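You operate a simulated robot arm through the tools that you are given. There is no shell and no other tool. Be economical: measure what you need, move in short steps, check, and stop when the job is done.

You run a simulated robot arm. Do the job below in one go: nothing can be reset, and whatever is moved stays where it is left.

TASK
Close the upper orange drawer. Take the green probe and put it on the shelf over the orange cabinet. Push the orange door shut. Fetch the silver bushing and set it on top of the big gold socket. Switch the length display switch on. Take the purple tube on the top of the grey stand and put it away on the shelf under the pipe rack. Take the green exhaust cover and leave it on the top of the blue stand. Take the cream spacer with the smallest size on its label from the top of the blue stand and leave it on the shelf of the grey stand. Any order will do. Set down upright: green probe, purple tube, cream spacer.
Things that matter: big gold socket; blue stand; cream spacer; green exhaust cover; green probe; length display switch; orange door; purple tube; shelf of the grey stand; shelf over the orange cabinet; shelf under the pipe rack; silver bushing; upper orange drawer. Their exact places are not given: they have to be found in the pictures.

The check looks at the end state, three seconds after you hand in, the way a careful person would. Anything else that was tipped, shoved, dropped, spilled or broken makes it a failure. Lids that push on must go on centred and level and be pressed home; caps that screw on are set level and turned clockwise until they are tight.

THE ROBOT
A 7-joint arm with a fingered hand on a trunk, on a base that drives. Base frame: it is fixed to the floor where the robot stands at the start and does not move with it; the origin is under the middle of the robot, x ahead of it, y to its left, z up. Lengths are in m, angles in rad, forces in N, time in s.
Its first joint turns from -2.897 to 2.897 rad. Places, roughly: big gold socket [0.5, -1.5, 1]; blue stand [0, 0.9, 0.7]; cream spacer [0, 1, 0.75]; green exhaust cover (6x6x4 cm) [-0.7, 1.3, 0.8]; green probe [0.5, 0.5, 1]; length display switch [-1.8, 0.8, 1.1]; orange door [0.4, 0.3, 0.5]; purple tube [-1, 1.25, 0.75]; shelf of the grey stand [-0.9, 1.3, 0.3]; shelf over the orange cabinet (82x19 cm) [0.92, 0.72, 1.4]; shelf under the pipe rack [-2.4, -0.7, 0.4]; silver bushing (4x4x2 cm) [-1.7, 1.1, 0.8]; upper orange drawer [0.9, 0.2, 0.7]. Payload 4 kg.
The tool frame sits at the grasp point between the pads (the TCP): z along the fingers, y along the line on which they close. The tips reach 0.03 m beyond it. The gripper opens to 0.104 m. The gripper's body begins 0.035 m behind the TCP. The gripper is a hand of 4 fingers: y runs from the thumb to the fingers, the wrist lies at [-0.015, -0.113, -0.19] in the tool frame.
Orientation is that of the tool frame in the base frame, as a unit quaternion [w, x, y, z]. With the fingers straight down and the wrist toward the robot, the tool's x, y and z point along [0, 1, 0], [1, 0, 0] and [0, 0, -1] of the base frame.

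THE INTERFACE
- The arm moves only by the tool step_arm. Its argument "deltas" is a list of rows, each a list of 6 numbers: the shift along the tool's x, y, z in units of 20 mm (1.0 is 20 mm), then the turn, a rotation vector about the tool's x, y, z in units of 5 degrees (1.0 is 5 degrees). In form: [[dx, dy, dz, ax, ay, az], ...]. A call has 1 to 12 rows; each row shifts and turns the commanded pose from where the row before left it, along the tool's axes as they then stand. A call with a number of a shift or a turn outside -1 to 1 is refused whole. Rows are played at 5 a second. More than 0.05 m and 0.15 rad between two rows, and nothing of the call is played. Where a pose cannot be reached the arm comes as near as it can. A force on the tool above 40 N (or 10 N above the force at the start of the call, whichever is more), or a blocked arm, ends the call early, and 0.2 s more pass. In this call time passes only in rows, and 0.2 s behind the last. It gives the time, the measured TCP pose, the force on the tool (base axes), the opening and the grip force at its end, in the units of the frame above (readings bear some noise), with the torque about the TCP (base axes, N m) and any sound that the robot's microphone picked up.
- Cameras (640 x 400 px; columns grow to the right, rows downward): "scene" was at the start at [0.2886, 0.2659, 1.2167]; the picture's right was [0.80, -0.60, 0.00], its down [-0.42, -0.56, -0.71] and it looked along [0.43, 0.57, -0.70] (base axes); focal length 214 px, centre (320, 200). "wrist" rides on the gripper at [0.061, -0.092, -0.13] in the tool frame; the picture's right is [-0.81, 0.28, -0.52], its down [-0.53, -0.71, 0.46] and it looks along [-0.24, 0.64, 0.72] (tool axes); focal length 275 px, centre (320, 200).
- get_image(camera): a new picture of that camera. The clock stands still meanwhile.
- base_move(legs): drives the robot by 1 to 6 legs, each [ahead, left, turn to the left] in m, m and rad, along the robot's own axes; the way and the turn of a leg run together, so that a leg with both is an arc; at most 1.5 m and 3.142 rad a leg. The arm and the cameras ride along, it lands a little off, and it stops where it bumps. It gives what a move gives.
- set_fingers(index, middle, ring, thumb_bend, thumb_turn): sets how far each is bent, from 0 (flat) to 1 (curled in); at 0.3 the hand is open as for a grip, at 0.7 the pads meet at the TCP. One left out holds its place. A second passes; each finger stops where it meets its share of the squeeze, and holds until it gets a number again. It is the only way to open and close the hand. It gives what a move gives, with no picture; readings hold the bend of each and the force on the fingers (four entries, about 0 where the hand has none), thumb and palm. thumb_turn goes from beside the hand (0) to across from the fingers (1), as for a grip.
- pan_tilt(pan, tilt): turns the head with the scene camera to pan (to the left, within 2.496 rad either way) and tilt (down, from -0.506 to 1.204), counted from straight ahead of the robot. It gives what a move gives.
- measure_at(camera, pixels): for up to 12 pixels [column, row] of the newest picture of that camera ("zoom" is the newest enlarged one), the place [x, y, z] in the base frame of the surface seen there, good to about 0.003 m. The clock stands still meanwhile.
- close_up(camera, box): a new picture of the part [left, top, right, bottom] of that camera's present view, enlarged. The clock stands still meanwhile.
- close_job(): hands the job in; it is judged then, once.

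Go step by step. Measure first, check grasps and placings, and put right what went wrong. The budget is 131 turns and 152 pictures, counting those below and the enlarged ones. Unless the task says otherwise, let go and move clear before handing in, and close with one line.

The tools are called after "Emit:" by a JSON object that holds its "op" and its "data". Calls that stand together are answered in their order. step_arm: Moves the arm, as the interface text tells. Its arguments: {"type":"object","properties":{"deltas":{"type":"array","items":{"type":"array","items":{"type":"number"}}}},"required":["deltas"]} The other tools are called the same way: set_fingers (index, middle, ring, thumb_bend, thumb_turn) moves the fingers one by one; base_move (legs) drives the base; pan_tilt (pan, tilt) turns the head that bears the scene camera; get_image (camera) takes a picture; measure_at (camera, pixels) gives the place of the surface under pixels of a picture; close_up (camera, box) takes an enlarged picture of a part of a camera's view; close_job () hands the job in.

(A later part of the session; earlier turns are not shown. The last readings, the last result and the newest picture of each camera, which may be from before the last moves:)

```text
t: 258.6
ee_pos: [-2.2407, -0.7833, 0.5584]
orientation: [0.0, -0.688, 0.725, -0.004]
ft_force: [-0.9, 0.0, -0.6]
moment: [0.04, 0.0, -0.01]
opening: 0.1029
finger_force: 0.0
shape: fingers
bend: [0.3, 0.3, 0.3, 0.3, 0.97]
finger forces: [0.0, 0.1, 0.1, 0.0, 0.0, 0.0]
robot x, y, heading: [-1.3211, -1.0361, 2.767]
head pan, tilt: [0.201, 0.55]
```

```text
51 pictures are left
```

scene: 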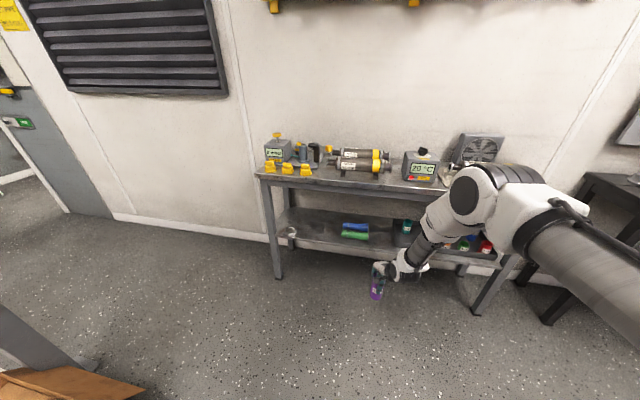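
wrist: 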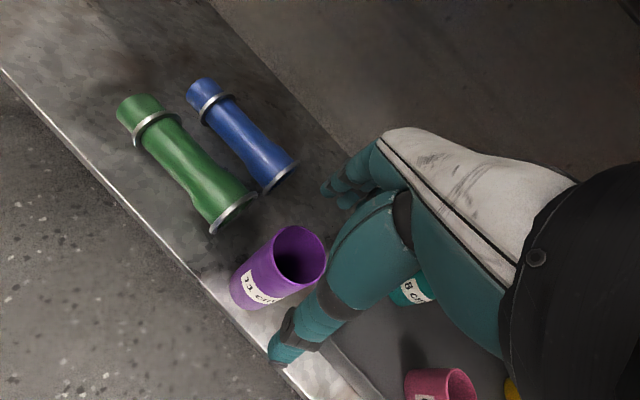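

The purple tube stands on the shelf. Back off, raise and bring the hand to the right side, and drive to the black bench.

Emit:
{"op": "step_arm", "data": {"deltas": [[0, -0.1, -0.4, 0, 0, 0]]}}

Emit:
{"op": "base_move", "data": {"legs": [[-0.42, 0, 0]]}}

Emit:
{"op": "get_image", "data": {"camera": "scene"}}

Emit:
{"op": "step_arm", "data": {"deltas": [[-0.8, 0, -1, 0, 0, 0], [-0.8, 0, -1, 0, 0, 0], [-0.8, 0, -1, 0, 0, 0], [-0.8, 0, -1, 0, 0, 0], [-0.8, 0, -1, 0, 0, 0], [-0.8, 0, -1, 0, 0, 0], [-0.8, 0, -1, 0, 0, 0], [-0.8, 0, -1, 0, 0, 0], [-0.8, 0, -1, 0, 0, 0], [-0.8, 0, -1, 0, 0, 0], [-0.8, 0, -1, 0, 0, 0], [-0.8, 0, -1, 0, 0, 0]]}}

Emit:
{"op": "step_arm", "data": {"deltas": [[-0.6, 0, -1, 0, 0, 0.6], [-0.6, 0, -1, 0, 0, 0.6], [-0.6, 0, -1, 0, 0, 0.6], [-0.6, 0, -1, 0, 0, 0.6], [-0.6, 0, -1, 0, 0, 0.6], [-0.6, 0, -1, 0, 0, 0.6], [-0.6, 0, -1, 0, 0, 0], [-0.6, 0, -1, 0, 0, 0], [-0.6, 0, -1, 0, 0, 0], [-0.6, 0, -1, 0, 0, 0], [-0.6, 0, -1, 0, 0, 0], [-0.6, 0, -1, 0, 0, 0]]}}

Emit:
{"op": "base_move", "data": {"legs": [[0.15, -1.3, -0.01], [0.1, -0.25, 0]]}}

Emit:
{"op": "pan_tilt", "data": {"pan": -0.3, "tilt": 0.5}}

Emit:
{"op": "get_image", "data": {"camera": "scene"}}

```text
t: 259.0
ee_pos: [-2.2378, -0.7807, 0.5655]
orientation: [-0.001, -0.688, 0.726, -0.004]
ft_force: [-0.3, 0.8, 0.1]
moment: [0.01, 0.03, 0.02]
opening: 0.103
finger_force: 0.0
shape: fingers
bend: [0.3, 0.3, 0.3, 0.3, 0.97]
finger forces: [0.1, 0.0, 0.0, 0.0, 0.0, 0.1]
robot x, y, heading: [-1.3253, -1.0339, 2.771]
head pan, tilt: [0.201, 0.55]
```

```text
t: 261.2
ee_pos: [-1.9286, -0.8837, 0.565]
orientation: [0.001, -0.683, 0.731, -0.003]
ft_force: [-0.1, -0.4, 0.5]
moment: [-0.05, 0.01, 0.03]
opening: 0.1034
finger_force: 0.1
shape: fingers
bend: [0.3, 0.3, 0.3, 0.3, 0.97]
finger forces: [0.0, 0.0, 0.0, 0.0, 0.1, 0.0]
robot x, y, heading: [-1.0202, -1.1591, 2.752]
head pan, tilt: [0.201, 0.55]
stopped in leg 1: the robot was blocked; the commanded pose is now the measured one
```

```text
50 pictures are left
```

scene: 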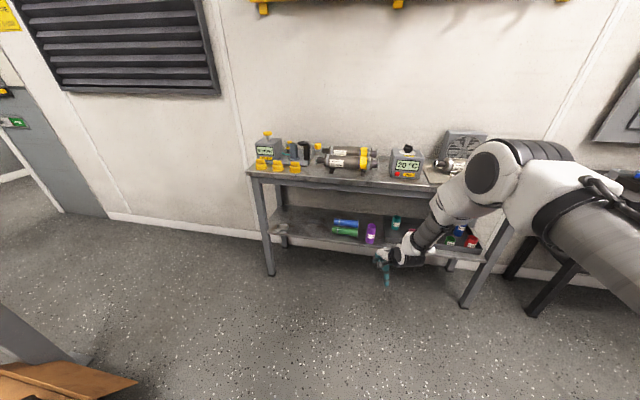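

```text
t: 263.8
ee_pos: [-1.9164, -0.6905, 0.8065]
orientation: [0.001, -0.684, 0.73, -0.003]
ft_force: [-0.8, -0.6, 0.3]
moment: [0.03, -0.01, -0.01]
opening: 0.1031
finger_force: 0.1
shape: fingers
bend: [0.3, 0.3, 0.3, 0.3, 0.97]
finger forces: [0.1, 0.0, 0.0, 0.0, 0.0, 0.0]
robot x, y, heading: [-1.0188, -1.1559, 2.75]
head pan, tilt: [0.201, 0.55]
```

```text
t: 266.4
ee_pos: [-1.877, -0.5506, 1.044]
orientation: [0.001, -0.56, 0.828, -0.003]
ft_force: [0.2, -0.5, -0.8]
moment: [0.01, 0.0, 0.01]
opening: 0.1033
finger_force: 0.1
shape: fingers
bend: [0.3, 0.3, 0.3, 0.3, 0.97]
finger forces: [0.0, 0.0, 0.0, 0.0, 0.1, 0.1]
robot x, y, heading: [-1.0196, -1.1527, 2.75]
head pan, tilt: [0.201, 0.55]
```

```text
t: 274.3
ee_pos: [-1.5306, 0.9512, 1.0445]
orientation: [0.001, -0.558, 0.83, -0.003]
ft_force: [0.1, 0.0, -0.5]
moment: [0.0, 0.02, 0.02]
opening: 0.1029
finger_force: 0.1
shape: fingers
bend: [0.3, 0.3, 0.3, 0.3, 0.97]
finger forces: [0.0, 0.0, 0.0, 0.1, 0.0, 0.1]
robot x, y, heading: [-0.6773, 0.3454, 2.749]
head pan, tilt: [0.201, 0.55]
```

```text
t: 275.2
ee_pos: [-1.5302, 0.9525, 1.0439]
orientation: [0.001, -0.559, 0.829, -0.003]
ft_force: [0.1, 0.8, -1.0]
moment: [-0.01, 0.01, -0.01]
opening: 0.1027
finger_force: 0.0
shape: fingers
bend: [0.3, 0.3, 0.3, 0.3, 0.97]
finger forces: [0.0, 0.0, 0.0, 0.0, 0.1, 0.1]
robot x, y, heading: [-0.6723, 0.3454, 2.748]
head pan, tilt: [-0.3, 0.499]
```

```text
49 pictures are left
```

scene: 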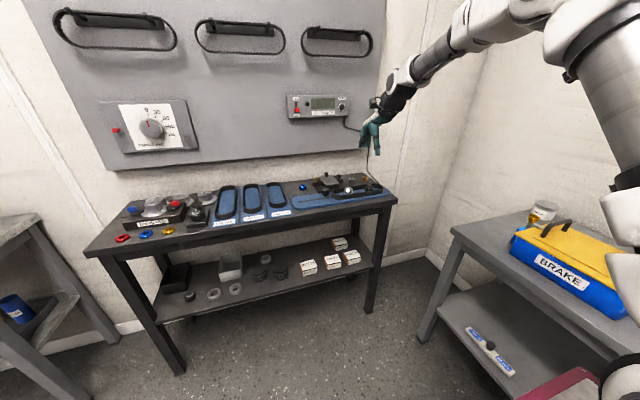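

The base bumped something while backing near the rack; I'll check that area later. Now zoom on the display unit (318,106) and the bench items.

Emit:
{"op": "close_up", "data": {"camera": "scene", "box": [280, 80, 370, 136]}}

Emit:
{"op": "measure_at", "data": {"camera": "zoom", "pixels": [[125, 180], [110, 140], [130, 220], [290, 180], [470, 180], [100, 200]]}}

Emit:
{"op": "close_up", "data": {"camera": "scene", "box": [270, 150, 410, 230]}}

Emit:
{"op": "measure_at", "data": {"camera": "zoom", "pixels": [[355, 170], [150, 170], [250, 160], [460, 180], [480, 300], [230, 115]]}}

Emit:
{"op": "close_up", "data": {"camera": "scene", "box": [100, 170, 300, 310]}}

Emit:
{"op": "pan_tilt", "data": {"pan": 2.0, "tilt": 0.5}}

Emit:
{"op": "get_image", "data": {"camera": "scene"}}

```text
7.11 times, centred on (325, 108) of scene
```

zoom: 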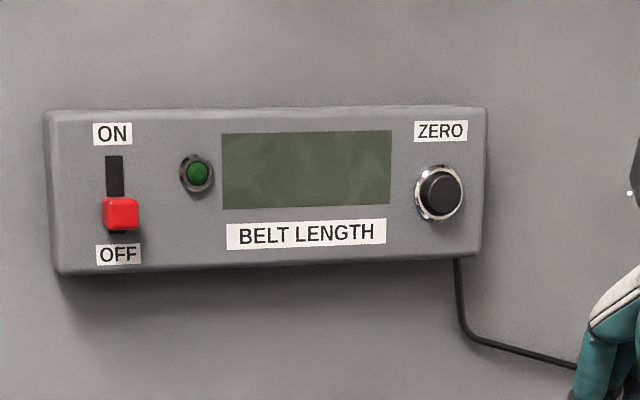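

```text
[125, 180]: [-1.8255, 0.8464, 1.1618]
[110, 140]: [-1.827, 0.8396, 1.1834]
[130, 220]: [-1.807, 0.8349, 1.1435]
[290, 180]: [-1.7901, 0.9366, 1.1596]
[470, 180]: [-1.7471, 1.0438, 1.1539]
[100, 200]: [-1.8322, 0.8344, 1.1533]
```

```text
4.57 times, centred on (340, 190) of scene
```

zoom: 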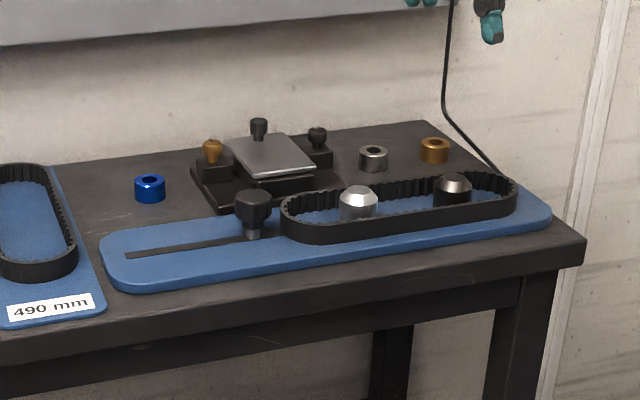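

```text
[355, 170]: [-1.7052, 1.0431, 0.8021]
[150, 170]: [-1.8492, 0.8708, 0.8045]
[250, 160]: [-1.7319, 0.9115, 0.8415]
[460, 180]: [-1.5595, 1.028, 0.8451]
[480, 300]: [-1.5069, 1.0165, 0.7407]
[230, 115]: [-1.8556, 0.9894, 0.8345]
```

```text
2.86 times, centred on (200, 240) of scene
```

zoom: 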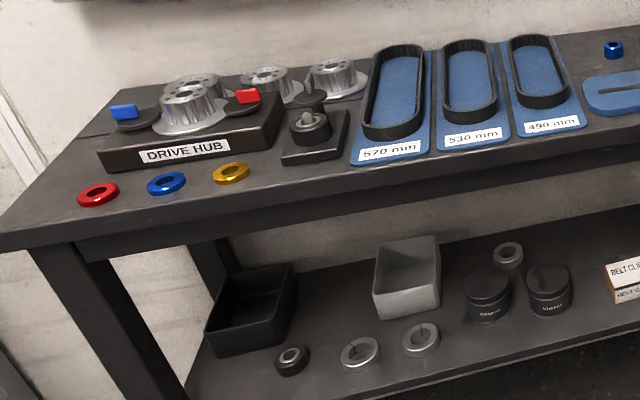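

```text
t: 277.4
ee_pos: [-1.5315, 0.9529, 1.0444]
orientation: [0.002, -0.558, 0.83, -0.003]
ft_force: [0.0, -1.5, 0.1]
moment: [0.0, 0.06, 0.0]
opening: 0.1029
finger_force: 0.1
shape: fingers
bend: [0.3, 0.3, 0.3, 0.3, 0.97]
finger forces: [0.0, 0.2, 0.0, 0.1, 0.0, 0.0]
robot x, y, heading: [-0.6735, 0.3464, 2.747]
head pan, tilt: [2.0, 0.499]
```

```text
45 pictures are left
```

scene: 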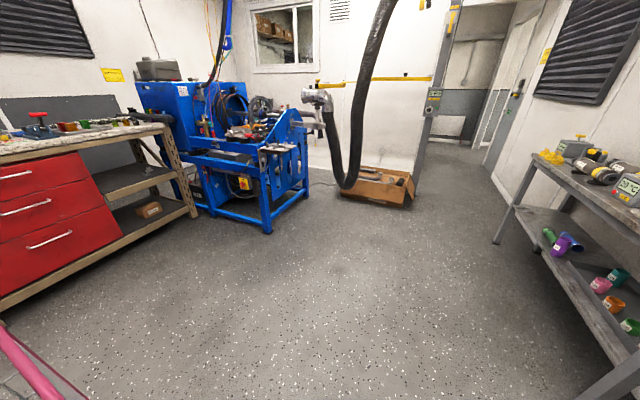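

The switch is a red slider at the OFF end (z 1.143, face u −2.01); pushing it up turns it on. I'll close the hand, point it horizontally at the panel while shifting left.

Emit:
{"op": "set_fingers", "data": {"index": 0.72, "middle": 0.72, "ring": 0.72, "thumb_bend": 0.7}}

Emit:
{"op": "step_arm", "data": {"deltas": [[0.6, 0, 0, -1, 0, 0], [0.6, 0, 0, -1, 0, 0], [0.6, 0, 0, -1, 0, 0], [0.6, 0, 0, -1, 0, 0], [0.6, 0, 0, -1, 0, 0], [0.6, 0, 0, -1, 0, 0], [0.6, 0, 0, -1, 0, 0], [0.6, 0, 0, -1, 0, 0], [0.6, 0, 0, -1, 0, 0]]}}

Emit:
{"op": "step_arm", "data": {"deltas": [[0.6, 0, 0, -1, 0, 0], [0.6, 0, 0, -1, 0, 0], [0.6, 0, 0, -1, 0, 0], [0.6, 0, 0, -1, 0, 0], [0.6, 0, 0, -1, 0, 0], [0.6, 0, 0, -1, 0, 0], [0.6, 0, 0, -1, 0, 0], [0.6, 0, 0, -1, 0, 0], [0.6, 0, 0, -1, 0, 0]]}}

Emit:
{"op": "pan_tilt", "data": {"pan": -0.2, "tilt": 0.3}}

Emit:
{"op": "get_image", "data": {"camera": "scene"}}

Emit:
{"op": "get_image", "data": {"camera": "wrist"}}

```text
t: 278.4
ee_pos: [-1.5309, 0.9537, 1.0453]
orientation: [0.001, -0.558, 0.83, -0.003]
ft_force: [0.4, -0.3, -0.2]
moment: [-0.01, 0.03, -0.02]
opening: 0.0
finger_force: 0.0
shape: fingers
bend: [0.72, 0.72, 0.72, 0.69, 0.97]
finger forces: [0.0, 0.0, 0.0, 0.0, 0.1, 0.0]
robot x, y, heading: [-0.6746, 0.3462, 2.747]
head pan, tilt: [2.0, 0.499]
```

```text
t: 280.4
ee_pos: [-1.5714, 0.8516, 1.0447]
orientation: [-0.212, -0.516, 0.768, 0.315]
ft_force: [0.4, 0.2, -0.3]
moment: [0.01, 0.0, 0.0]
opening: 0.0
finger_force: 0.1
shape: fingers
bend: [0.72, 0.72, 0.72, 0.69, 0.97]
finger forces: [0.0, 0.0, 0.0, 0.0, 0.1, 0.0]
robot x, y, heading: [-0.6758, 0.3468, 2.745]
head pan, tilt: [2.0, 0.499]
```

```text
t: 282.4
ee_pos: [-1.6123, 0.7499, 1.0441]
orientation: [-0.394, -0.394, 0.588, 0.586]
ft_force: [0.1, -0.5, -0.9]
moment: [-0.02, -0.01, 0.01]
opening: 0.0
finger_force: 0.0
shape: fingers
bend: [0.72, 0.72, 0.72, 0.69, 0.97]
finger forces: [0.0, 0.0, 0.1, 0.0, 0.1, 0.1]
robot x, y, heading: [-0.6751, 0.3443, 2.747]
head pan, tilt: [2.0, 0.499]
```

```text
t: 284.4
ee_pos: [-1.6121, 0.7507, 1.0443]
orientation: [-0.394, -0.395, 0.589, 0.584]
ft_force: [-0.4, 0.7, -0.4]
moment: [0.01, -0.01, 0.0]
opening: 0.0
finger_force: 0.1
shape: fingers
bend: [0.72, 0.72, 0.72, 0.69, 0.97]
finger forces: [0.1, 0.1, 0.1, 0.0, 0.0, 0.0]
robot x, y, heading: [-0.6764, 0.3471, 2.743]
head pan, tilt: [-0.201, 0.3]
```

```text
44 pictures are left
```

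scene: 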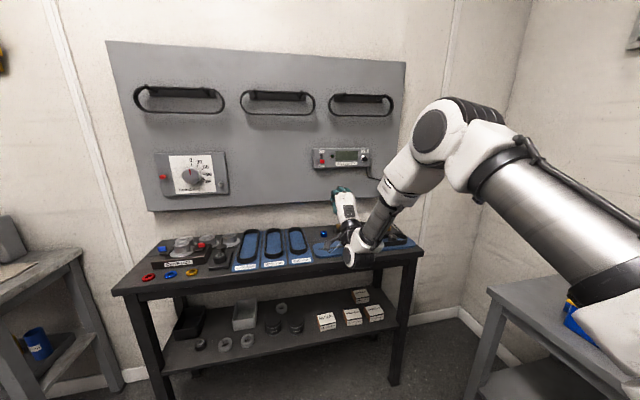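

```text
43 pictures are left
```

wrist: 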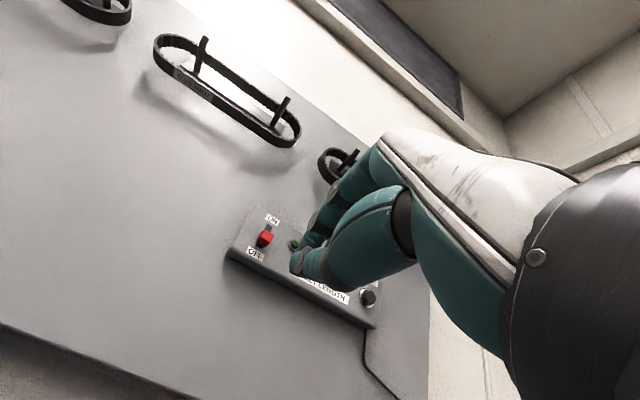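

Good wrist view of the slider at (264,238). Measure it.

Emit:
{"op": "measure_at", "data": {"camera": "wrist", "pixels": [[264, 238], [268, 233], [258, 246], [268, 226], [255, 254], [250, 240], [293, 245], [280, 262]]}}

Emit:
{"op": "close_up", "data": {"camera": "wrist", "box": [220, 190, 340, 290]}}

```text
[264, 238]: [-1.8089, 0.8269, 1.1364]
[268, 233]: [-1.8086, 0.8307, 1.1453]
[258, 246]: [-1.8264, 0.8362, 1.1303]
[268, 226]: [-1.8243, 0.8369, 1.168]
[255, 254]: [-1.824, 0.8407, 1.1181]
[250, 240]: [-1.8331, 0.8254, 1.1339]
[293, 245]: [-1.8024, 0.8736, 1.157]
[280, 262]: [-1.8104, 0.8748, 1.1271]
```

```text
4.00 times, centred on (280, 240) of wrist
```

zoom: 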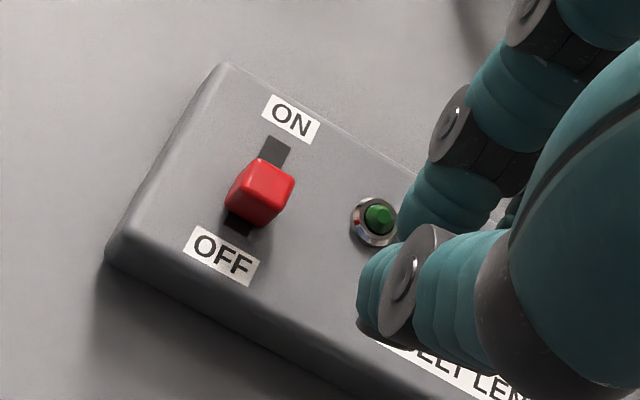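

Hand is laterally aligned. Fold the ring finger, rise to z≈1.094 and advance 0.18 m to below the slider, then look.

Emit:
{"op": "set_fingers", "data": {"ring": 0.95}}

Emit:
{"op": "step_arm", "data": {"deltas": [[0.15, 0.5, 1, 0, 0, 0], [0.15, 0.5, 1, 0, 0, 0], [0, 0.5, 1, 0, 0, 0], [0, 0.5, 1, 0, 0, 0], [0, 0.5, 1, 0, 0, 0], [0, 0, 1, 0, 0, 0], [0, 0, 1, 0, 0, 0], [0, 0, 1, 0, 0, 0], [0, 0, 1, 0, 0, 0]]}}

Emit:
{"op": "close_up", "data": {"camera": "scene", "box": [290, 120, 410, 220]}}

Emit:
{"op": "get_image", "data": {"camera": "wrist"}}

```text
t: 285.4
ee_pos: [-1.6119, 0.75, 1.0433]
orientation: [-0.394, -0.395, 0.59, 0.584]
ft_force: [-0.8, 0.7, 0.7]
moment: [0.01, 0.0, 0.02]
opening: 0.0
finger_force: 0.0
shape: fingers
bend: [0.72, 0.72, 0.95, 0.69, 0.97]
finger forces: [0.1, 0.0, 0.0, 0.0, 0.0, 0.1]
robot x, y, heading: [-0.6758, 0.3438, 2.749]
head pan, tilt: [-0.201, 0.3]
```

```text
t: 287.4
ee_pos: [-1.7806, 0.8159, 1.096]
orientation: [-0.394, -0.395, 0.59, 0.584]
ft_force: [0.0, -0.2, -0.1]
moment: [-0.03, 0.0, 0.01]
opening: 0.0001
finger_force: 0.1
shape: fingers
bend: [0.72, 0.72, 0.95, 0.69, 0.97]
finger forces: [0.0, 0.0, 0.0, 0.0, 0.0, 0.0]
robot x, y, heading: [-0.679, 0.3478, 2.747]
head pan, tilt: [-0.201, 0.3]
```

```text
4.00 times, centred on (350, 170) of scene
```

zoom: 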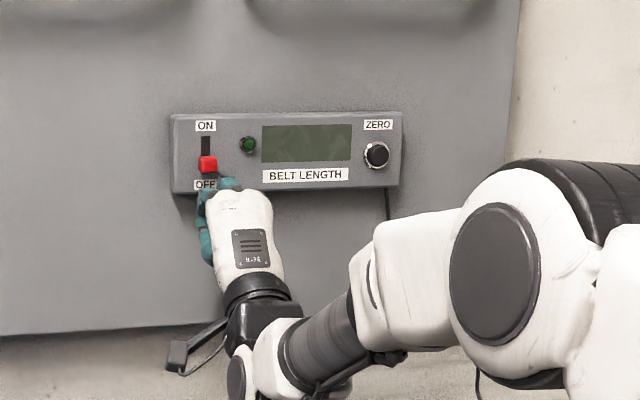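

```text
40 pictures are left
```

wrist: 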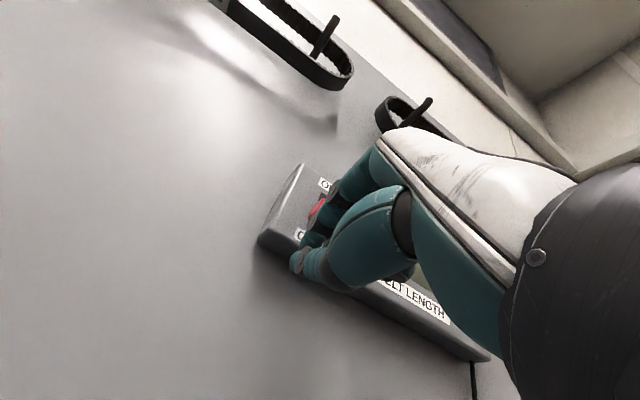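

Fingertips are just below the slider. Advance 14 mm and push up in small steps.

Emit:
{"op": "step_arm", "data": {"deltas": [[0, 0, 0.35, 0, 0, 0], [0, 0, 0.35, 0, 0, 0], [0, 0.25, 0, 0, 0, 0], [0, 0.25, 0, 0, 0, 0], [0, 0.25, 0, 0, 0, 0], [0, 0.25, 0, 0, 0, 0], [0, 0.25, 0, 0, 0, 0], [0, 0.25, 0, 0, 0, 0], [0, 0.25, 0, 0, 0, 0], [0, 0.25, 0, 0, 0, 0]]}}

Emit:
{"op": "close_up", "data": {"camera": "scene", "box": [290, 120, 410, 220]}}

```text
t: 289.6
ee_pos: [-1.7943, 0.8196, 1.1353]
orientation: [-0.394, -0.396, 0.589, 0.584]
ft_force: [3.8, -1.8, -3.1]
moment: [-0.02, 0.03, -0.02]
opening: 0.0
finger_force: 2.6
shape: fingers
bend: [0.72, 0.73, 0.95, 0.69, 0.97]
finger forces: [0.0, 5.2, 0.0, 0.0, 0.0, 0.1]
robot x, y, heading: [-0.6767, 0.3454, 2.745]
head pan, tilt: [-0.201, 0.3]
```

```text
4.00 times, centred on (350, 170) of scene
```

zoom: 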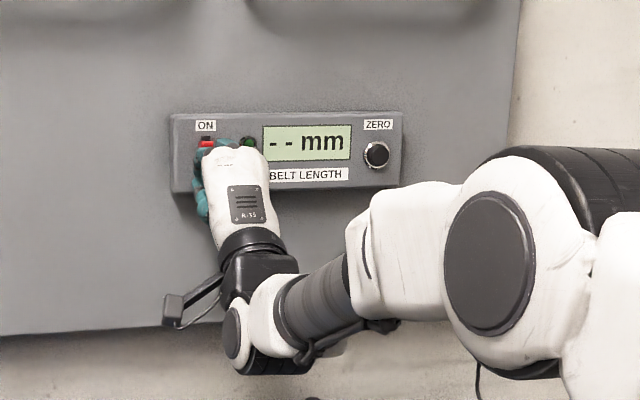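

The display is lit ("-- mm"). One more small nudge up, then withdraw, and turn the tool down again.

Emit:
{"op": "step_arm", "data": {"deltas": [[0, 0.2, 0, 0, 0, 0], [0, 0.2, 0, 0, 0, 0]]}}

Emit:
{"op": "step_arm", "data": {"deltas": [[0, -0.1, -1, 0, 0, 0], [0, 0, -1, 0, 0, 0], [0, 0, -1, 0, 0, 0], [0, 0, -1, 0, 0, 0], [0, 0, -1, 0, 0, 0], [0, 0, -1, 0, 0, 0], [0, 0, -1, 0, 0, 0], [0, 0, -1, 0, 0, 0], [0, 0, -1, 0, 0, 0], [0, 0, -1, 0, 0, 0]]}}

Emit:
{"op": "step_arm", "data": {"deltas": [[-0.6, 0, 0, 1, 0, 0], [-0.6, 0, 0, 1, 0, 0], [-0.6, 0, 0, 1, 0, 0], [-0.6, 0, 0, 1, 0, 0], [-0.6, 0, 0, 1, 0, 0], [-0.6, 0, 0, 1, 0, 0], [-0.6, 0, 0, 1, 0, 0], [-0.6, 0, 0, 1, 0, 0], [-0.6, 0, 0, 1, 0, 0]]}}

Emit:
{"op": "step_arm", "data": {"deltas": [[-0.6, 0, 0, 1, 0, 0], [-0.6, 0, 0, 1, 0, 0], [-0.6, 0, 0, 1, 0, 0], [-0.6, 0, 0, 1, 0, 0], [-0.6, 0, 0, 1, 0, 0], [-0.6, 0, 0, 1, 0, 0], [-0.6, 0, 0, 1, 0, 0], [-0.6, 0, 0, 1, 0, 0], [-0.6, 0, 0, 1, 0, 0]]}}

Emit:
{"op": "set_fingers", "data": {"index": 0.4, "middle": 0.4, "ring": 0.4, "thumb_bend": 0.4}}

Emit:
{"op": "get_image", "data": {"camera": "wrist"}}

Emit:
{"op": "close_up", "data": {"camera": "scene", "box": [280, 120, 420, 260]}}

```text
t: 290.2
ee_pos: [-1.7947, 0.8204, 1.1418]
orientation: [-0.393, -0.395, 0.59, 0.584]
ft_force: [11.1, -4.4, -9.8]
moment: [-0.02, -0.03, -0.13]
opening: 0.0
finger_force: 8.7
shape: fingers
bend: [0.72, 0.74, 0.95, 0.68, 0.97]
finger forces: [6.3, 11.0, 0.1, 0.0, 0.0, 0.0]
robot x, y, heading: [-0.6778, 0.3439, 2.744]
head pan, tilt: [-0.201, 0.3]
```

```text
t: 292.4
ee_pos: [-1.6078, 0.7452, 1.1398]
orientation: [-0.394, -0.395, 0.589, 0.584]
ft_force: [-0.4, 0.6, 0.0]
moment: [0.0, 0.0, 0.0]
opening: 0.0
finger_force: 0.2
shape: fingers
bend: [0.72, 0.72, 0.95, 0.69, 0.97]
finger forces: [0.1, 0.0, 0.0, 0.1, 0.0, 0.0]
robot x, y, heading: [-0.6766, 0.3454, 2.748]
head pan, tilt: [-0.201, 0.3]
```

```text
t: 294.4
ee_pos: [-1.5675, 0.8451, 1.1409]
orientation: [-0.213, -0.516, 0.769, 0.313]
ft_force: [0.3, 0.8, -1.1]
moment: [-0.03, 0.0, 0.0]
opening: 0.0
finger_force: 0.1
shape: fingers
bend: [0.72, 0.72, 0.95, 0.69, 0.97]
finger forces: [0.1, 0.0, 0.0, 0.0, 0.1, 0.0]
robot x, y, heading: [-0.6785, 0.3451, 2.743]
head pan, tilt: [-0.201, 0.3]
```

```text
t: 296.4
ee_pos: [-1.5295, 0.9462, 1.1399]
orientation: [0.002, -0.559, 0.829, -0.004]
ft_force: [-0.2, -0.6, 0.0]
moment: [-0.06, -0.01, 0.01]
opening: 0.0
finger_force: 0.0
shape: fingers
bend: [0.72, 0.72, 0.95, 0.69, 0.97]
finger forces: [0.1, 0.0, 0.1, 0.1, 0.1, 0.0]
robot x, y, heading: [-0.676, 0.3433, 2.75]
head pan, tilt: [-0.201, 0.3]
```

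```text
t: 297.4
ee_pos: [-1.5291, 0.9464, 1.14]
orientation: [0.001, -0.558, 0.83, -0.003]
ft_force: [0.3, -0.6, -0.4]
moment: [0.0, -0.01, 0.01]
opening: 0.0773
finger_force: 0.0
shape: fingers
bend: [0.4, 0.4, 0.4, 0.4, 0.97]
finger forces: [0.0, 0.1, 0.1, 0.1, 0.0, 0.1]
robot x, y, heading: [-0.6769, 0.3443, 2.745]
head pan, tilt: [-0.201, 0.3]
```

```text
38 pictures are left
```

wrist: 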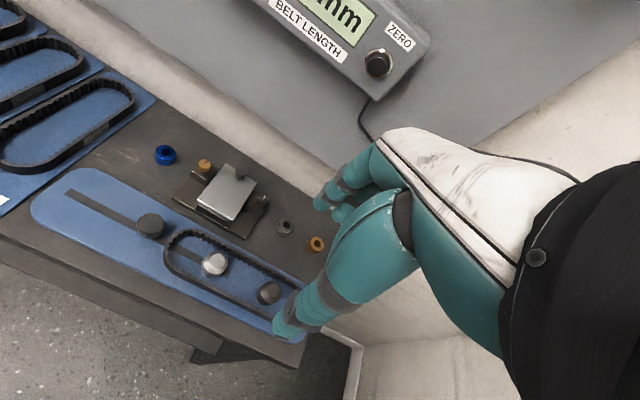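

```text
2.86 times, centred on (350, 190) of scene
```

zoom: 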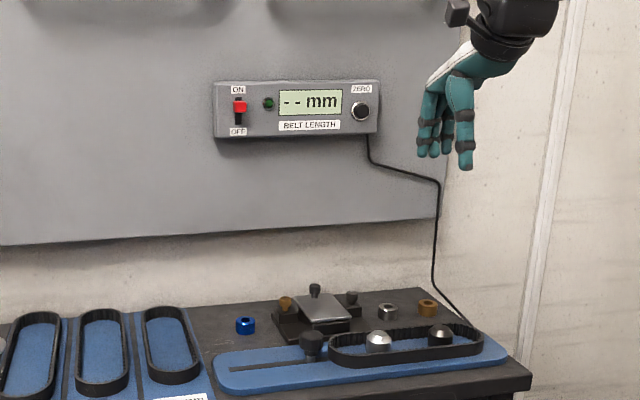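

The switch stays on. The silver bushing is at wrist (284,227); measure it and its neighbours.

Emit:
{"op": "measure_at", "data": {"camera": "wrist", "pixels": [[285, 226], [278, 224], [292, 228], [284, 219], [283, 235], [317, 244], [263, 201], [240, 225], [290, 262], [270, 290], [300, 225]]}}

Emit:
{"op": "close_up", "data": {"camera": "wrist", "box": [230, 170, 340, 270]}}

```text
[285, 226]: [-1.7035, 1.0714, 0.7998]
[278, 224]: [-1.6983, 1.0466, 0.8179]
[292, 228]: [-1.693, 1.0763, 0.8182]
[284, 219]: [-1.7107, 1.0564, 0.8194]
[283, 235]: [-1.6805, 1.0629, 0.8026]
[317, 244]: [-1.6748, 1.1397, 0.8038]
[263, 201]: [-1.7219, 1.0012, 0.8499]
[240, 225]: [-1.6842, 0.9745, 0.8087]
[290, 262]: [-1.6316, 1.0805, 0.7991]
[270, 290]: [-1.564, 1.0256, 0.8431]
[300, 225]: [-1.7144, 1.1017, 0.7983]
```

```text
4.00 times, centred on (285, 220) of wrist
```

zoom: 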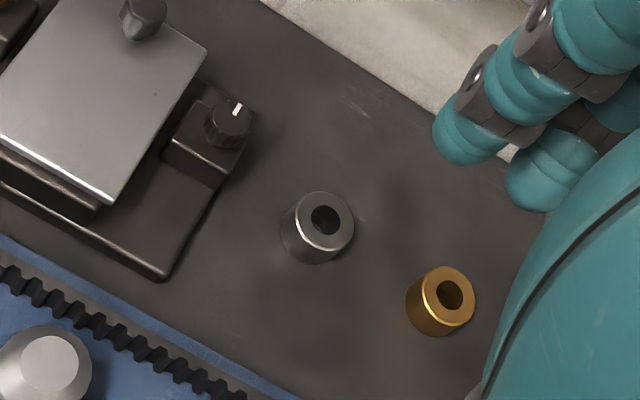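

Bushing centre ≈ (−1.696,1.0615), top 0.819. Check the wall, panel bottom and cable clearances behind it.

Emit:
{"op": "measure_at", "data": {"camera": "wrist", "pixels": [[310, 165], [290, 150], [300, 115], [345, 130], [362, 105], [368, 130], [270, 185], [325, 170], [340, 165]]}}

Emit:
{"op": "measure_at", "data": {"camera": "zoom", "pixels": [[330, 193], [355, 225], [318, 262], [285, 225], [322, 222], [440, 300]]}}

```text
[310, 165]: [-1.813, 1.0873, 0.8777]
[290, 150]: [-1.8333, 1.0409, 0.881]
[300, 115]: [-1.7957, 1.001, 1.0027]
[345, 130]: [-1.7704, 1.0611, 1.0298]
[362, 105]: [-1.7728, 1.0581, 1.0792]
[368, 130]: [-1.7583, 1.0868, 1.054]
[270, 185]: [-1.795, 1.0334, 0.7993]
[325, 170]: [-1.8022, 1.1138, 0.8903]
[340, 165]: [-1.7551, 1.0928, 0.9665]
```

```text
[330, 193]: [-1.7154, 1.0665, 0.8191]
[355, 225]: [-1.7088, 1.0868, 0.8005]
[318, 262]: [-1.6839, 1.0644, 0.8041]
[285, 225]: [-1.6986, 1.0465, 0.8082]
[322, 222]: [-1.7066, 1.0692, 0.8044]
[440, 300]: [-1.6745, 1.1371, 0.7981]
```

Clearances suffice (panel u −2.04, wall −2.09). Drive ahead 0.15 to shorten the reach.

Emit:
{"op": "base_move", "data": {"legs": [[0.16, 0, 0]]}}

Emit:
{"op": "set_fingers", "data": {"index": 0.43, "middle": 0.43, "ring": 0.43, "thumb_bend": 0.43}}

```text
t: 298.9
ee_pos: [-1.6759, 1.0119, 1.1389]
orientation: [0.001, -0.557, 0.83, -0.004]
ft_force: [0.8, 0.0, -0.5]
moment: [0.03, -0.03, 0.0]
opening: 0.0779
finger_force: 0.1
shape: fingers
bend: [0.4, 0.4, 0.4, 0.4, 0.97]
finger forces: [0.1, 0.0, 0.1, 0.0, 0.1, 0.0]
robot x, y, heading: [-0.8325, 0.4106, 2.746]
head pan, tilt: [-0.201, 0.3]
```

```text
t: 299.9
ee_pos: [-1.6775, 1.0117, 1.1401]
orientation: [0.001, -0.557, 0.83, -0.004]
ft_force: [-0.2, 0.0, -0.4]
moment: [0.03, 0.03, 0.01]
opening: 0.0708
finger_force: 0.0
shape: fingers
bend: [0.43, 0.43, 0.43, 0.43, 0.97]
finger forces: [0.0, 0.1, 0.0, 0.1, 0.0, 0.0]
robot x, y, heading: [-0.8274, 0.4074, 2.746]
head pan, tilt: [-0.201, 0.3]
```

Descend first (clear of the display box), then move in over the bushing and lower; grip.

Emit:
{"op": "step_arm", "data": {"deltas": [[-1, 0, 1, 0, 0, 0], [-1, 0, 1, 0, 0, 0], [0, 0, 1, 0, 0, 0], [0, 0, 1, 0, 0, 0], [0, 0, 1, 0, 0, 0], [0, 0, 1, 0, 0, 0], [0, 0, 1, 0, 0, 0], [0, 0, 1, 0, 0, 0], [0, 0, 1, 0, 0, 0], [0, 0, 1, 0, 0, 0], [0, 1, 0, 0, 0, 0], [0, 0.94, 0, 0, 0, 0]]}}

Emit:
{"op": "close_up", "data": {"camera": "wrist", "box": [200, 180, 360, 300]}}

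Emit:
{"op": "measure_at", "data": {"camera": "zoom", "pixels": [[320, 200], [300, 180], [340, 220], [280, 200], [320, 160]]}}

```text
t: 302.5
ee_pos: [-1.6952, 1.0619, 0.9388]
orientation: [0.001, -0.557, 0.831, -0.003]
ft_force: [-0.1, 0.1, -0.3]
moment: [0.0, 0.01, 0.0]
opening: 0.0708
finger_force: 0.1
shape: fingers
bend: [0.43, 0.43, 0.43, 0.43, 0.97]
finger forces: [0.0, 0.0, 0.0, 0.0, 0.1, 0.0]
robot x, y, heading: [-0.8249, 0.4095, 2.74]
head pan, tilt: [-0.201, 0.3]
```

```text
3.33 times, centred on (280, 240) of wrist
```

zoom: 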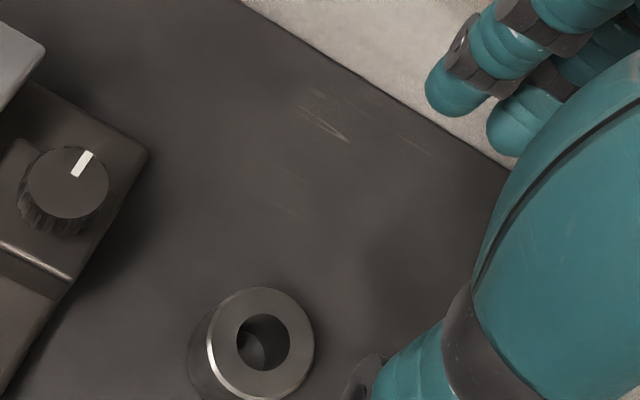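

```text
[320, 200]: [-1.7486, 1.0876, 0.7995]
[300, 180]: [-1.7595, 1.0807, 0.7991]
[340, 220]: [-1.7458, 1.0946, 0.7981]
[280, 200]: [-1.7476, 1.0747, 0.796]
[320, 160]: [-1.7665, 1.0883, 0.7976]
```

Measure the bushing's rim in this closer view.

Emit:
{"op": "measure_at", "data": {"camera": "zoom", "pixels": [[213, 340], [309, 345], [262, 293], [255, 393], [230, 370], [295, 315], [225, 312], [300, 375]]}}

```text
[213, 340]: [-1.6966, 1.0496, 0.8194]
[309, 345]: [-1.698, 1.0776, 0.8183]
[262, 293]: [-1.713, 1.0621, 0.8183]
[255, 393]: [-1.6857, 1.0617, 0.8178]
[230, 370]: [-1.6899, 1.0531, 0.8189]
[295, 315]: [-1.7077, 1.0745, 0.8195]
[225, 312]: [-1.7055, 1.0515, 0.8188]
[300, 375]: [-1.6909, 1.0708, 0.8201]
```

Centre (−1.6990,1.0636), Ø≈3 cm. Lower 0.1 m and grip.

Emit:
{"op": "step_arm", "data": {"deltas": [[0, 0.18, 1, 0, 0, 0], [0, 0, 1, 0, 0, 0], [0, 0, 1, 0, 0, 0], [0, 0, 1, 0, 0, 0], [0, 0, 0.9, 0, 0, 0]]}}

Emit:
{"op": "set_fingers", "data": {"index": 0.75, "middle": 0.75, "ring": 0.45, "thumb_bend": 0.75}}

Emit:
{"op": "close_up", "data": {"camera": "wrist", "box": [220, 180, 400, 310]}}

```text
t: 303.7
ee_pos: [-1.7009, 1.0645, 0.8425]
orientation: [0.0, -0.557, 0.831, -0.003]
ft_force: [-0.2, 1.1, 0.4]
moment: [0.01, 0.0, -0.01]
opening: 0.0708
finger_force: 0.1
shape: fingers
bend: [0.43, 0.43, 0.43, 0.43, 0.97]
finger forces: [0.0, 0.0, 0.0, 0.0, 0.1, 0.0]
robot x, y, heading: [-0.8238, 0.4095, 2.745]
head pan, tilt: [-0.201, 0.3]
```

```text
t: 304.7
ee_pos: [-1.7015, 1.064, 0.842]
orientation: [0.001, -0.557, 0.83, -0.003]
ft_force: [0.3, -0.8, 0.0]
moment: [0.0, 0.03, 0.0]
opening: 0.0251
finger_force: 15.2
shape: fingers
bend: [0.62, 0.66, 0.45, 0.61, 0.95]
finger forces: [8.5, 6.7, 0.0, 0.1, 15.2, 0.0]
robot x, y, heading: [-0.8242, 0.4072, 2.741]
head pan, tilt: [-0.201, 0.3]
```

```text
3.08 times, centred on (310, 245) of wrist
```

zoom: 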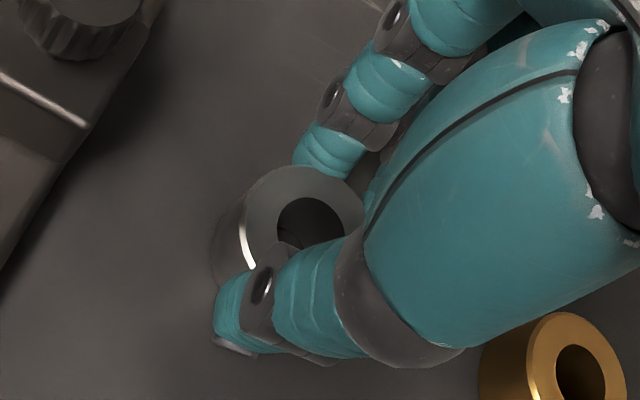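

Held (bottom 43 mm under the TCP). Lift clear, back away, and turn round toward the red workbench.

Emit:
{"op": "step_arm", "data": {"deltas": [[0, 0, -0.5, 0, 0, 0], [0, 0, -1, 0, 0, 0], [0, 0, -1, 0, 0, 0], [0, 0, -1, 0, 0, 0], [0, 0, -1, 0, 0, 0], [0, -1, -1, 0, 0, 0], [0, -1, -1, 0, 0, 0], [0, -1, -1, 0, 0, 0], [0, -1, -1, 0, 0, 0], [0, -1, -1, 0, 0, 0], [0, -0.5, -1, 0, 0, 0], [0, 0, -1, 0, 0, 0]]}}

Emit:
{"op": "base_move", "data": {"legs": [[-0.72, 0, 0], [0, 0.42, 0], [0, 0, 3.13], [0, -0.45, 0]]}}

Emit:
{"op": "pan_tilt", "data": {"pan": -0.3, "tilt": 0.4}}

Emit:
{"op": "get_image", "data": {"camera": "scene"}}

```text
t: 307.3
ee_pos: [-1.598, 1.0254, 1.0711]
orientation: [0.001, -0.557, 0.831, -0.004]
ft_force: [0.0, 0.6, -0.9]
moment: [0.03, 0.03, 0.01]
opening: 0.0245
finger_force: 15.3
shape: fingers
bend: [0.62, 0.66, 0.45, 0.61, 0.95]
finger forces: [8.4, 6.8, 0.0, 0.0, 15.0, 0.0]
robot x, y, heading: [-0.8249, 0.4061, 2.745]
head pan, tilt: [-0.201, 0.3]
```

```text
t: 323.1
ee_pos: [0.2714, -1.3043, 1.072]
orientation: [-0.003, 0.83, 0.557, -0.001]
ft_force: [0.4, -0.8, -0.8]
moment: [-0.03, -0.02, 0.01]
opening: 0.0235
finger_force: 13.6
shape: fingers
bend: [0.62, 0.72, 0.45, 0.62, 0.95]
finger forces: [7.3, 7.0, 0.0, 0.0, 13.5, 0.0]
robot x, y, heading: [-0.4989, -0.6857, -0.398]
head pan, tilt: [-0.201, 0.3]
```

```text
t: 323.8
ee_pos: [0.2708, -1.3036, 1.0713]
orientation: [-0.003, 0.831, 0.557, -0.001]
ft_force: [0.1, -1.3, -0.9]
moment: [0.01, -0.02, 0.01]
opening: 0.0235
finger_force: 13.2
shape: fingers
bend: [0.62, 0.72, 0.45, 0.62, 0.95]
finger forces: [7.3, 7.1, 0.1, 0.1, 13.5, 0.1]
robot x, y, heading: [-0.5055, -0.6872, -0.395]
head pan, tilt: [-0.3, 0.4]
```

```text
33 pictures are left
```

scene: 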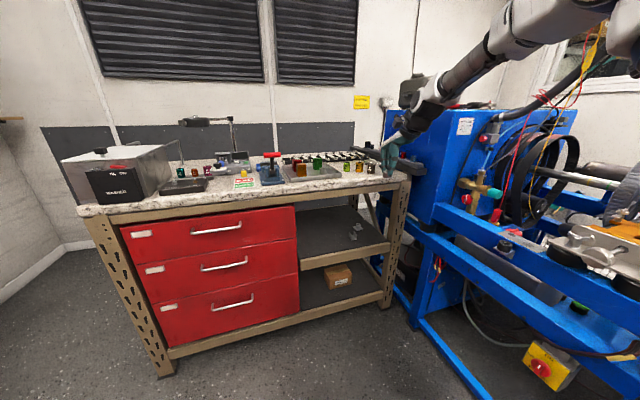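

The bench carries coloured blocks and a rack; zoom in on its right part to find the big gold socket.

Emit:
{"op": "close_up", "data": {"camera": "scene", "box": [250, 135, 410, 200]}}

Emit:
{"op": "get_image", "data": {"camera": "wrist"}}

```text
4.00 times, centred on (330, 168) of scene
```

zoom: 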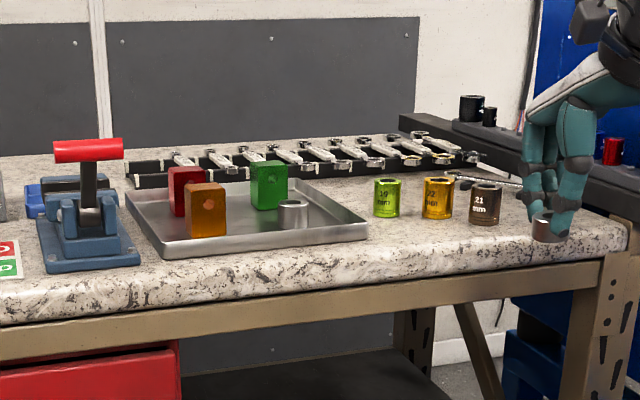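

```text
31 pictures are left
```

wrist: 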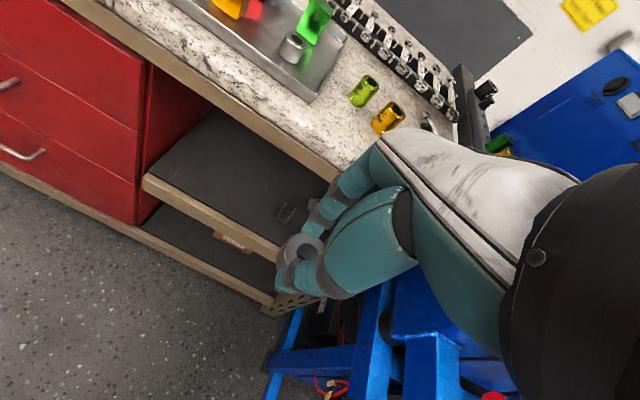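

The gold socket stands between the lime and brown ones (zoom 437,198; wrist 388,118). Zoom in and measure it.

Emit:
{"op": "measure_at", "data": {"camera": "zoom", "pixels": [[438, 181], [428, 183], [450, 183], [437, 200], [437, 217], [387, 181], [485, 187], [520, 240], [300, 200], [260, 230]]}}

Emit:
{"op": "close_up", "data": {"camera": "wrist", "box": [330, 60, 530, 180]}}

```text
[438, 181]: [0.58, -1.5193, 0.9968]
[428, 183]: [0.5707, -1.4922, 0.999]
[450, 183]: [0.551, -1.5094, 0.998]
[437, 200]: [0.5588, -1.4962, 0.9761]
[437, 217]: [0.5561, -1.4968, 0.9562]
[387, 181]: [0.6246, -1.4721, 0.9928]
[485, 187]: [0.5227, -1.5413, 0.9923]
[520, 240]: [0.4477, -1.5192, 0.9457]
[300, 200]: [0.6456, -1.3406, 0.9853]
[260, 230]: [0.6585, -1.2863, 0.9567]
```

```text
3.20 times, centred on (430, 120) of wrist
```

zoom: 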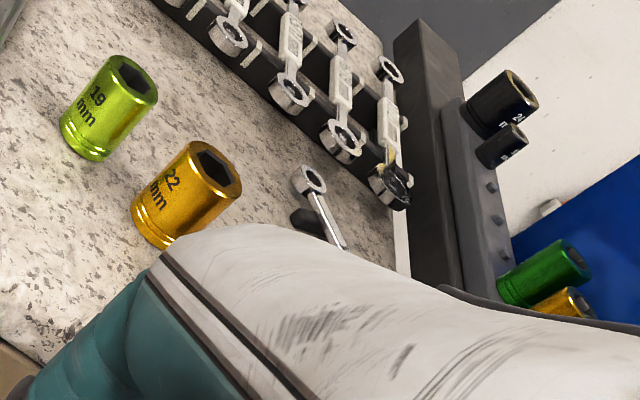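

The 22 mm gold socket (top z≈0.998, centre ≈0.566,−1.506) is the big one; a small gold one sits on the far rail. Raise a bit, drive ahead 0.28 and right 0.07, and look with the wrist camera.

Emit:
{"op": "step_arm", "data": {"deltas": [[0, 0, -1, 0, 0, 0], [0, 0, -1, 0, 0, 0]]}}

Emit:
{"op": "base_move", "data": {"legs": [[0.27, -0.07, 0.01]]}}

Emit:
{"op": "get_image", "data": {"camera": "wrist"}}

Emit:
{"op": "close_up", "data": {"camera": "scene", "box": [300, 100, 460, 200]}}

```text
t: 324.4
ee_pos: [0.2724, -1.302, 1.1117]
orientation: [-0.004, 0.831, 0.557, -0.001]
ft_force: [-0.6, -0.5, -0.6]
moment: [0.01, -0.05, 0.0]
opening: 0.0236
finger_force: 13.6
shape: fingers
bend: [0.62, 0.72, 0.45, 0.62, 0.95]
finger forces: [7.3, 7.2, 0.0, 0.0, 13.6, 0.1]
robot x, y, heading: [-0.503, -0.6875, -0.399]
head pan, tilt: [-0.3, 0.4]
```

```text
t: 326.4
ee_pos: [0.5085, -1.4564, 1.112]
orientation: [-0.003, 0.824, 0.566, -0.001]
ft_force: [0.3, 0.8, -0.2]
moment: [0.0, 0.01, -0.02]
opening: 0.0237
finger_force: 13.9
shape: fingers
bend: [0.62, 0.72, 0.45, 0.62, 0.95]
finger forces: [7.4, 7.2, 0.1, 0.0, 13.5, 0.0]
robot x, y, heading: [-0.2744, -0.8575, -0.377]
head pan, tilt: [-0.3, 0.4]
```

```text
29 pictures are left
```

wrist: 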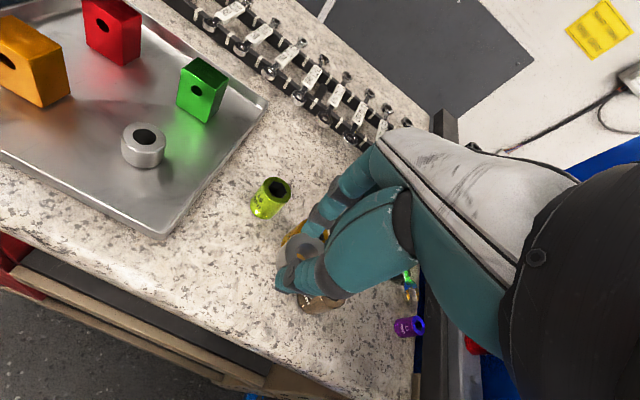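

```text
4.00 times, centred on (380, 150) of scene
```

zoom: 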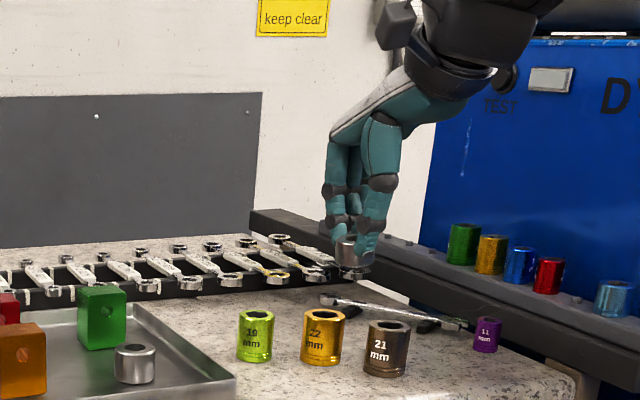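

The bushing hangs above and beyond the sockets in view. Measure the gold socket's rim, and zoom tightly on the held bushing.

Emit:
{"op": "measure_at", "data": {"camera": "zoom", "pixels": [[304, 316], [342, 317], [323, 310], [323, 322], [323, 335], [310, 350], [337, 350], [256, 322], [388, 335]]}}

Emit:
{"op": "close_up", "data": {"camera": "scene", "box": [370, 140, 410, 175]}}

Emit:
{"op": "measure_at", "data": {"camera": "zoom", "pixels": [[250, 200], [280, 250], [320, 220], [300, 280], [240, 260]]}}

Emit:
{"op": "close_up", "data": {"camera": "wrist", "box": [260, 210, 360, 310]}}

```text
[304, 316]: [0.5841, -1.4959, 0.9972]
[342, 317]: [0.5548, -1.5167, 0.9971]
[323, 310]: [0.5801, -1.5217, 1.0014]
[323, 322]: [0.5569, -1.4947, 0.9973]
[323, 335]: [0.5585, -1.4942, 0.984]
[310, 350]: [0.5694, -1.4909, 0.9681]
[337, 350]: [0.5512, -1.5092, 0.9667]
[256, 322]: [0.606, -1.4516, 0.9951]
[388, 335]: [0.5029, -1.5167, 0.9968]
```

```text
11.43 times, centred on (390, 158) of scene
```

zoom: 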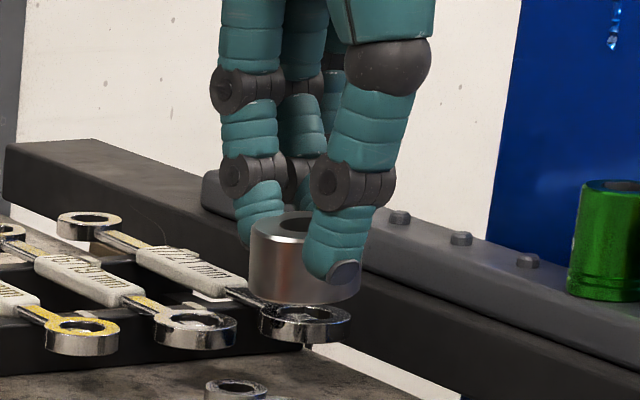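

```text
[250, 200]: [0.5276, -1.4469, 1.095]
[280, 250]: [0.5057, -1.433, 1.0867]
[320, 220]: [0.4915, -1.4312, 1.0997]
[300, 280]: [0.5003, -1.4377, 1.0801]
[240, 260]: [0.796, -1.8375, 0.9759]
```

```text
4.00 times, centred on (310, 260) of wrist
```

zoom: 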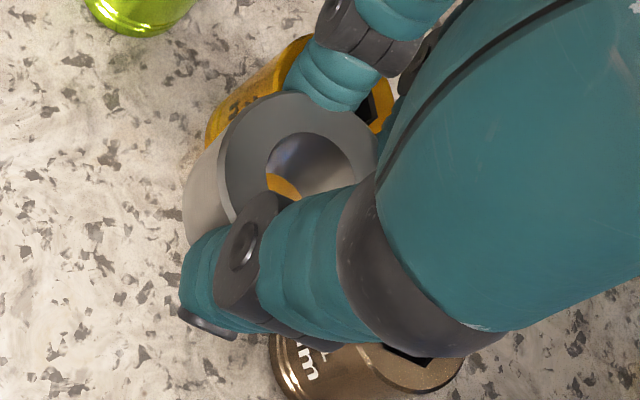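

Bushing is level in the grip. Gold socket centre (0.569,−1.507), top 0.998. Measure the bushing's rim for its offset.

Emit:
{"op": "measure_at", "data": {"camera": "zoom", "pixels": [[226, 165], [285, 98], [370, 150], [240, 120], [250, 180], [340, 115], [262, 150], [350, 165], [195, 200]]}}

```text
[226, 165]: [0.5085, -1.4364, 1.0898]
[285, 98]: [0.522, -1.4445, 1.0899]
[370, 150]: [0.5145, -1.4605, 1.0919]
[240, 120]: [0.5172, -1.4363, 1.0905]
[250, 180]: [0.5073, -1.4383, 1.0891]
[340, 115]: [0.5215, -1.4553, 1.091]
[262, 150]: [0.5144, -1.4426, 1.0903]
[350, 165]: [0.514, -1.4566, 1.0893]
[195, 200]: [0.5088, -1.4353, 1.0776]
```

Bushing centre ≈ (0.509,−1.449), i.e. 7 mm to tool +x of the TCP. Move it over the socket and lower to 1 cm above, then verify.

Emit:
{"op": "step_arm", "data": {"deltas": [[-0.41, 0.96, 0, 0, 0, 0], [-0.41, 0.96, 0, 0, 0, 0], [-0.41, 0.96, 0, 0, 0, 0], [-0.41, 0.96, 0, 0, 0, 0], [0, 0, 1, 0, 0, 0], [0, 0, 1, 0, 0, 0], [0, 0, 1, 0, 0, 0]]}}

Emit:
{"op": "close_up", "data": {"camera": "scene", "box": [355, 140, 455, 210]}}

Emit:
{"op": "close_up", "data": {"camera": "wrist", "box": [260, 210, 360, 310]}}

```text
t: 327.9
ee_pos: [0.5691, -1.5116, 1.0506]
orientation: [-0.002, 0.825, 0.565, -0.001]
ft_force: [-0.1, -0.5, 0.0]
moment: [0.03, -0.02, -0.01]
opening: 0.0235
finger_force: 13.5
shape: fingers
bend: [0.62, 0.72, 0.45, 0.62, 0.95]
finger forces: [7.2, 7.3, 0.0, 0.1, 13.6, 0.1]
robot x, y, heading: [-0.2773, -0.8556, -0.38]
head pan, tilt: [-0.3, 0.4]
```

```text
5.71 times, centred on (405, 175) of scene
```

zoom: 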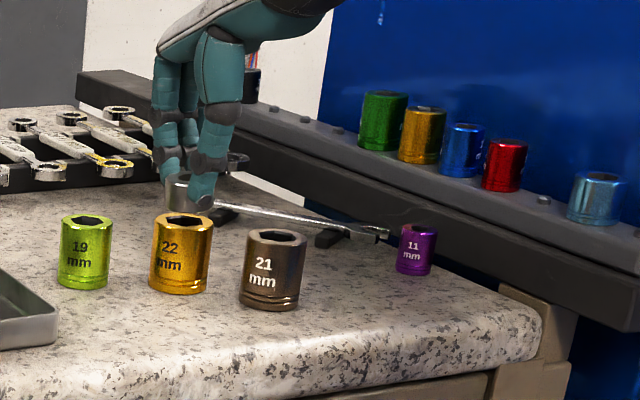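

```text
4.00 times, centred on (310, 260) of wrist
```

zoom: 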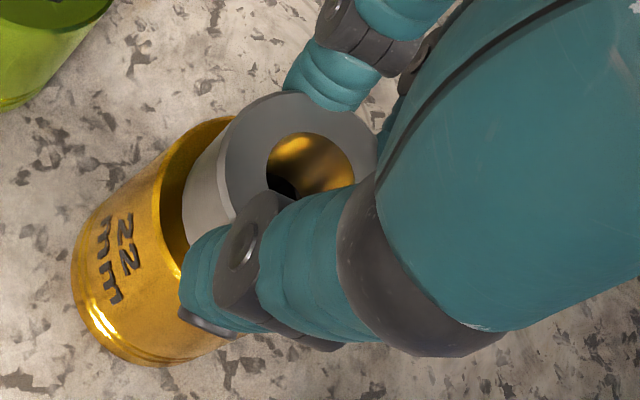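

Measure the socket rim and bushing rim in this view.

Emit:
{"op": "measure_at", "data": {"camera": "zoom", "pixels": [[228, 120], [200, 135], [172, 165], [163, 200], [163, 235], [226, 165], [285, 98], [370, 150], [240, 120], [340, 115], [260, 175], [190, 225]]}}

```text
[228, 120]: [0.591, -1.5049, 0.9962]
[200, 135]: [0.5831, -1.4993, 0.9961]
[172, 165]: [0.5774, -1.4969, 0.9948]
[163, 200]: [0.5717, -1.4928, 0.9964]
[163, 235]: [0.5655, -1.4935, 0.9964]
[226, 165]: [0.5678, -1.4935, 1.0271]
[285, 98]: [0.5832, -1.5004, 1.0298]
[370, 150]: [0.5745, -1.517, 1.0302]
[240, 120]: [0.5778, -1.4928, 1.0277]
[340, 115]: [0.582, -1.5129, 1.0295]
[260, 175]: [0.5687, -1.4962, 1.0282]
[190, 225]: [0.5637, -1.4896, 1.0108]
```

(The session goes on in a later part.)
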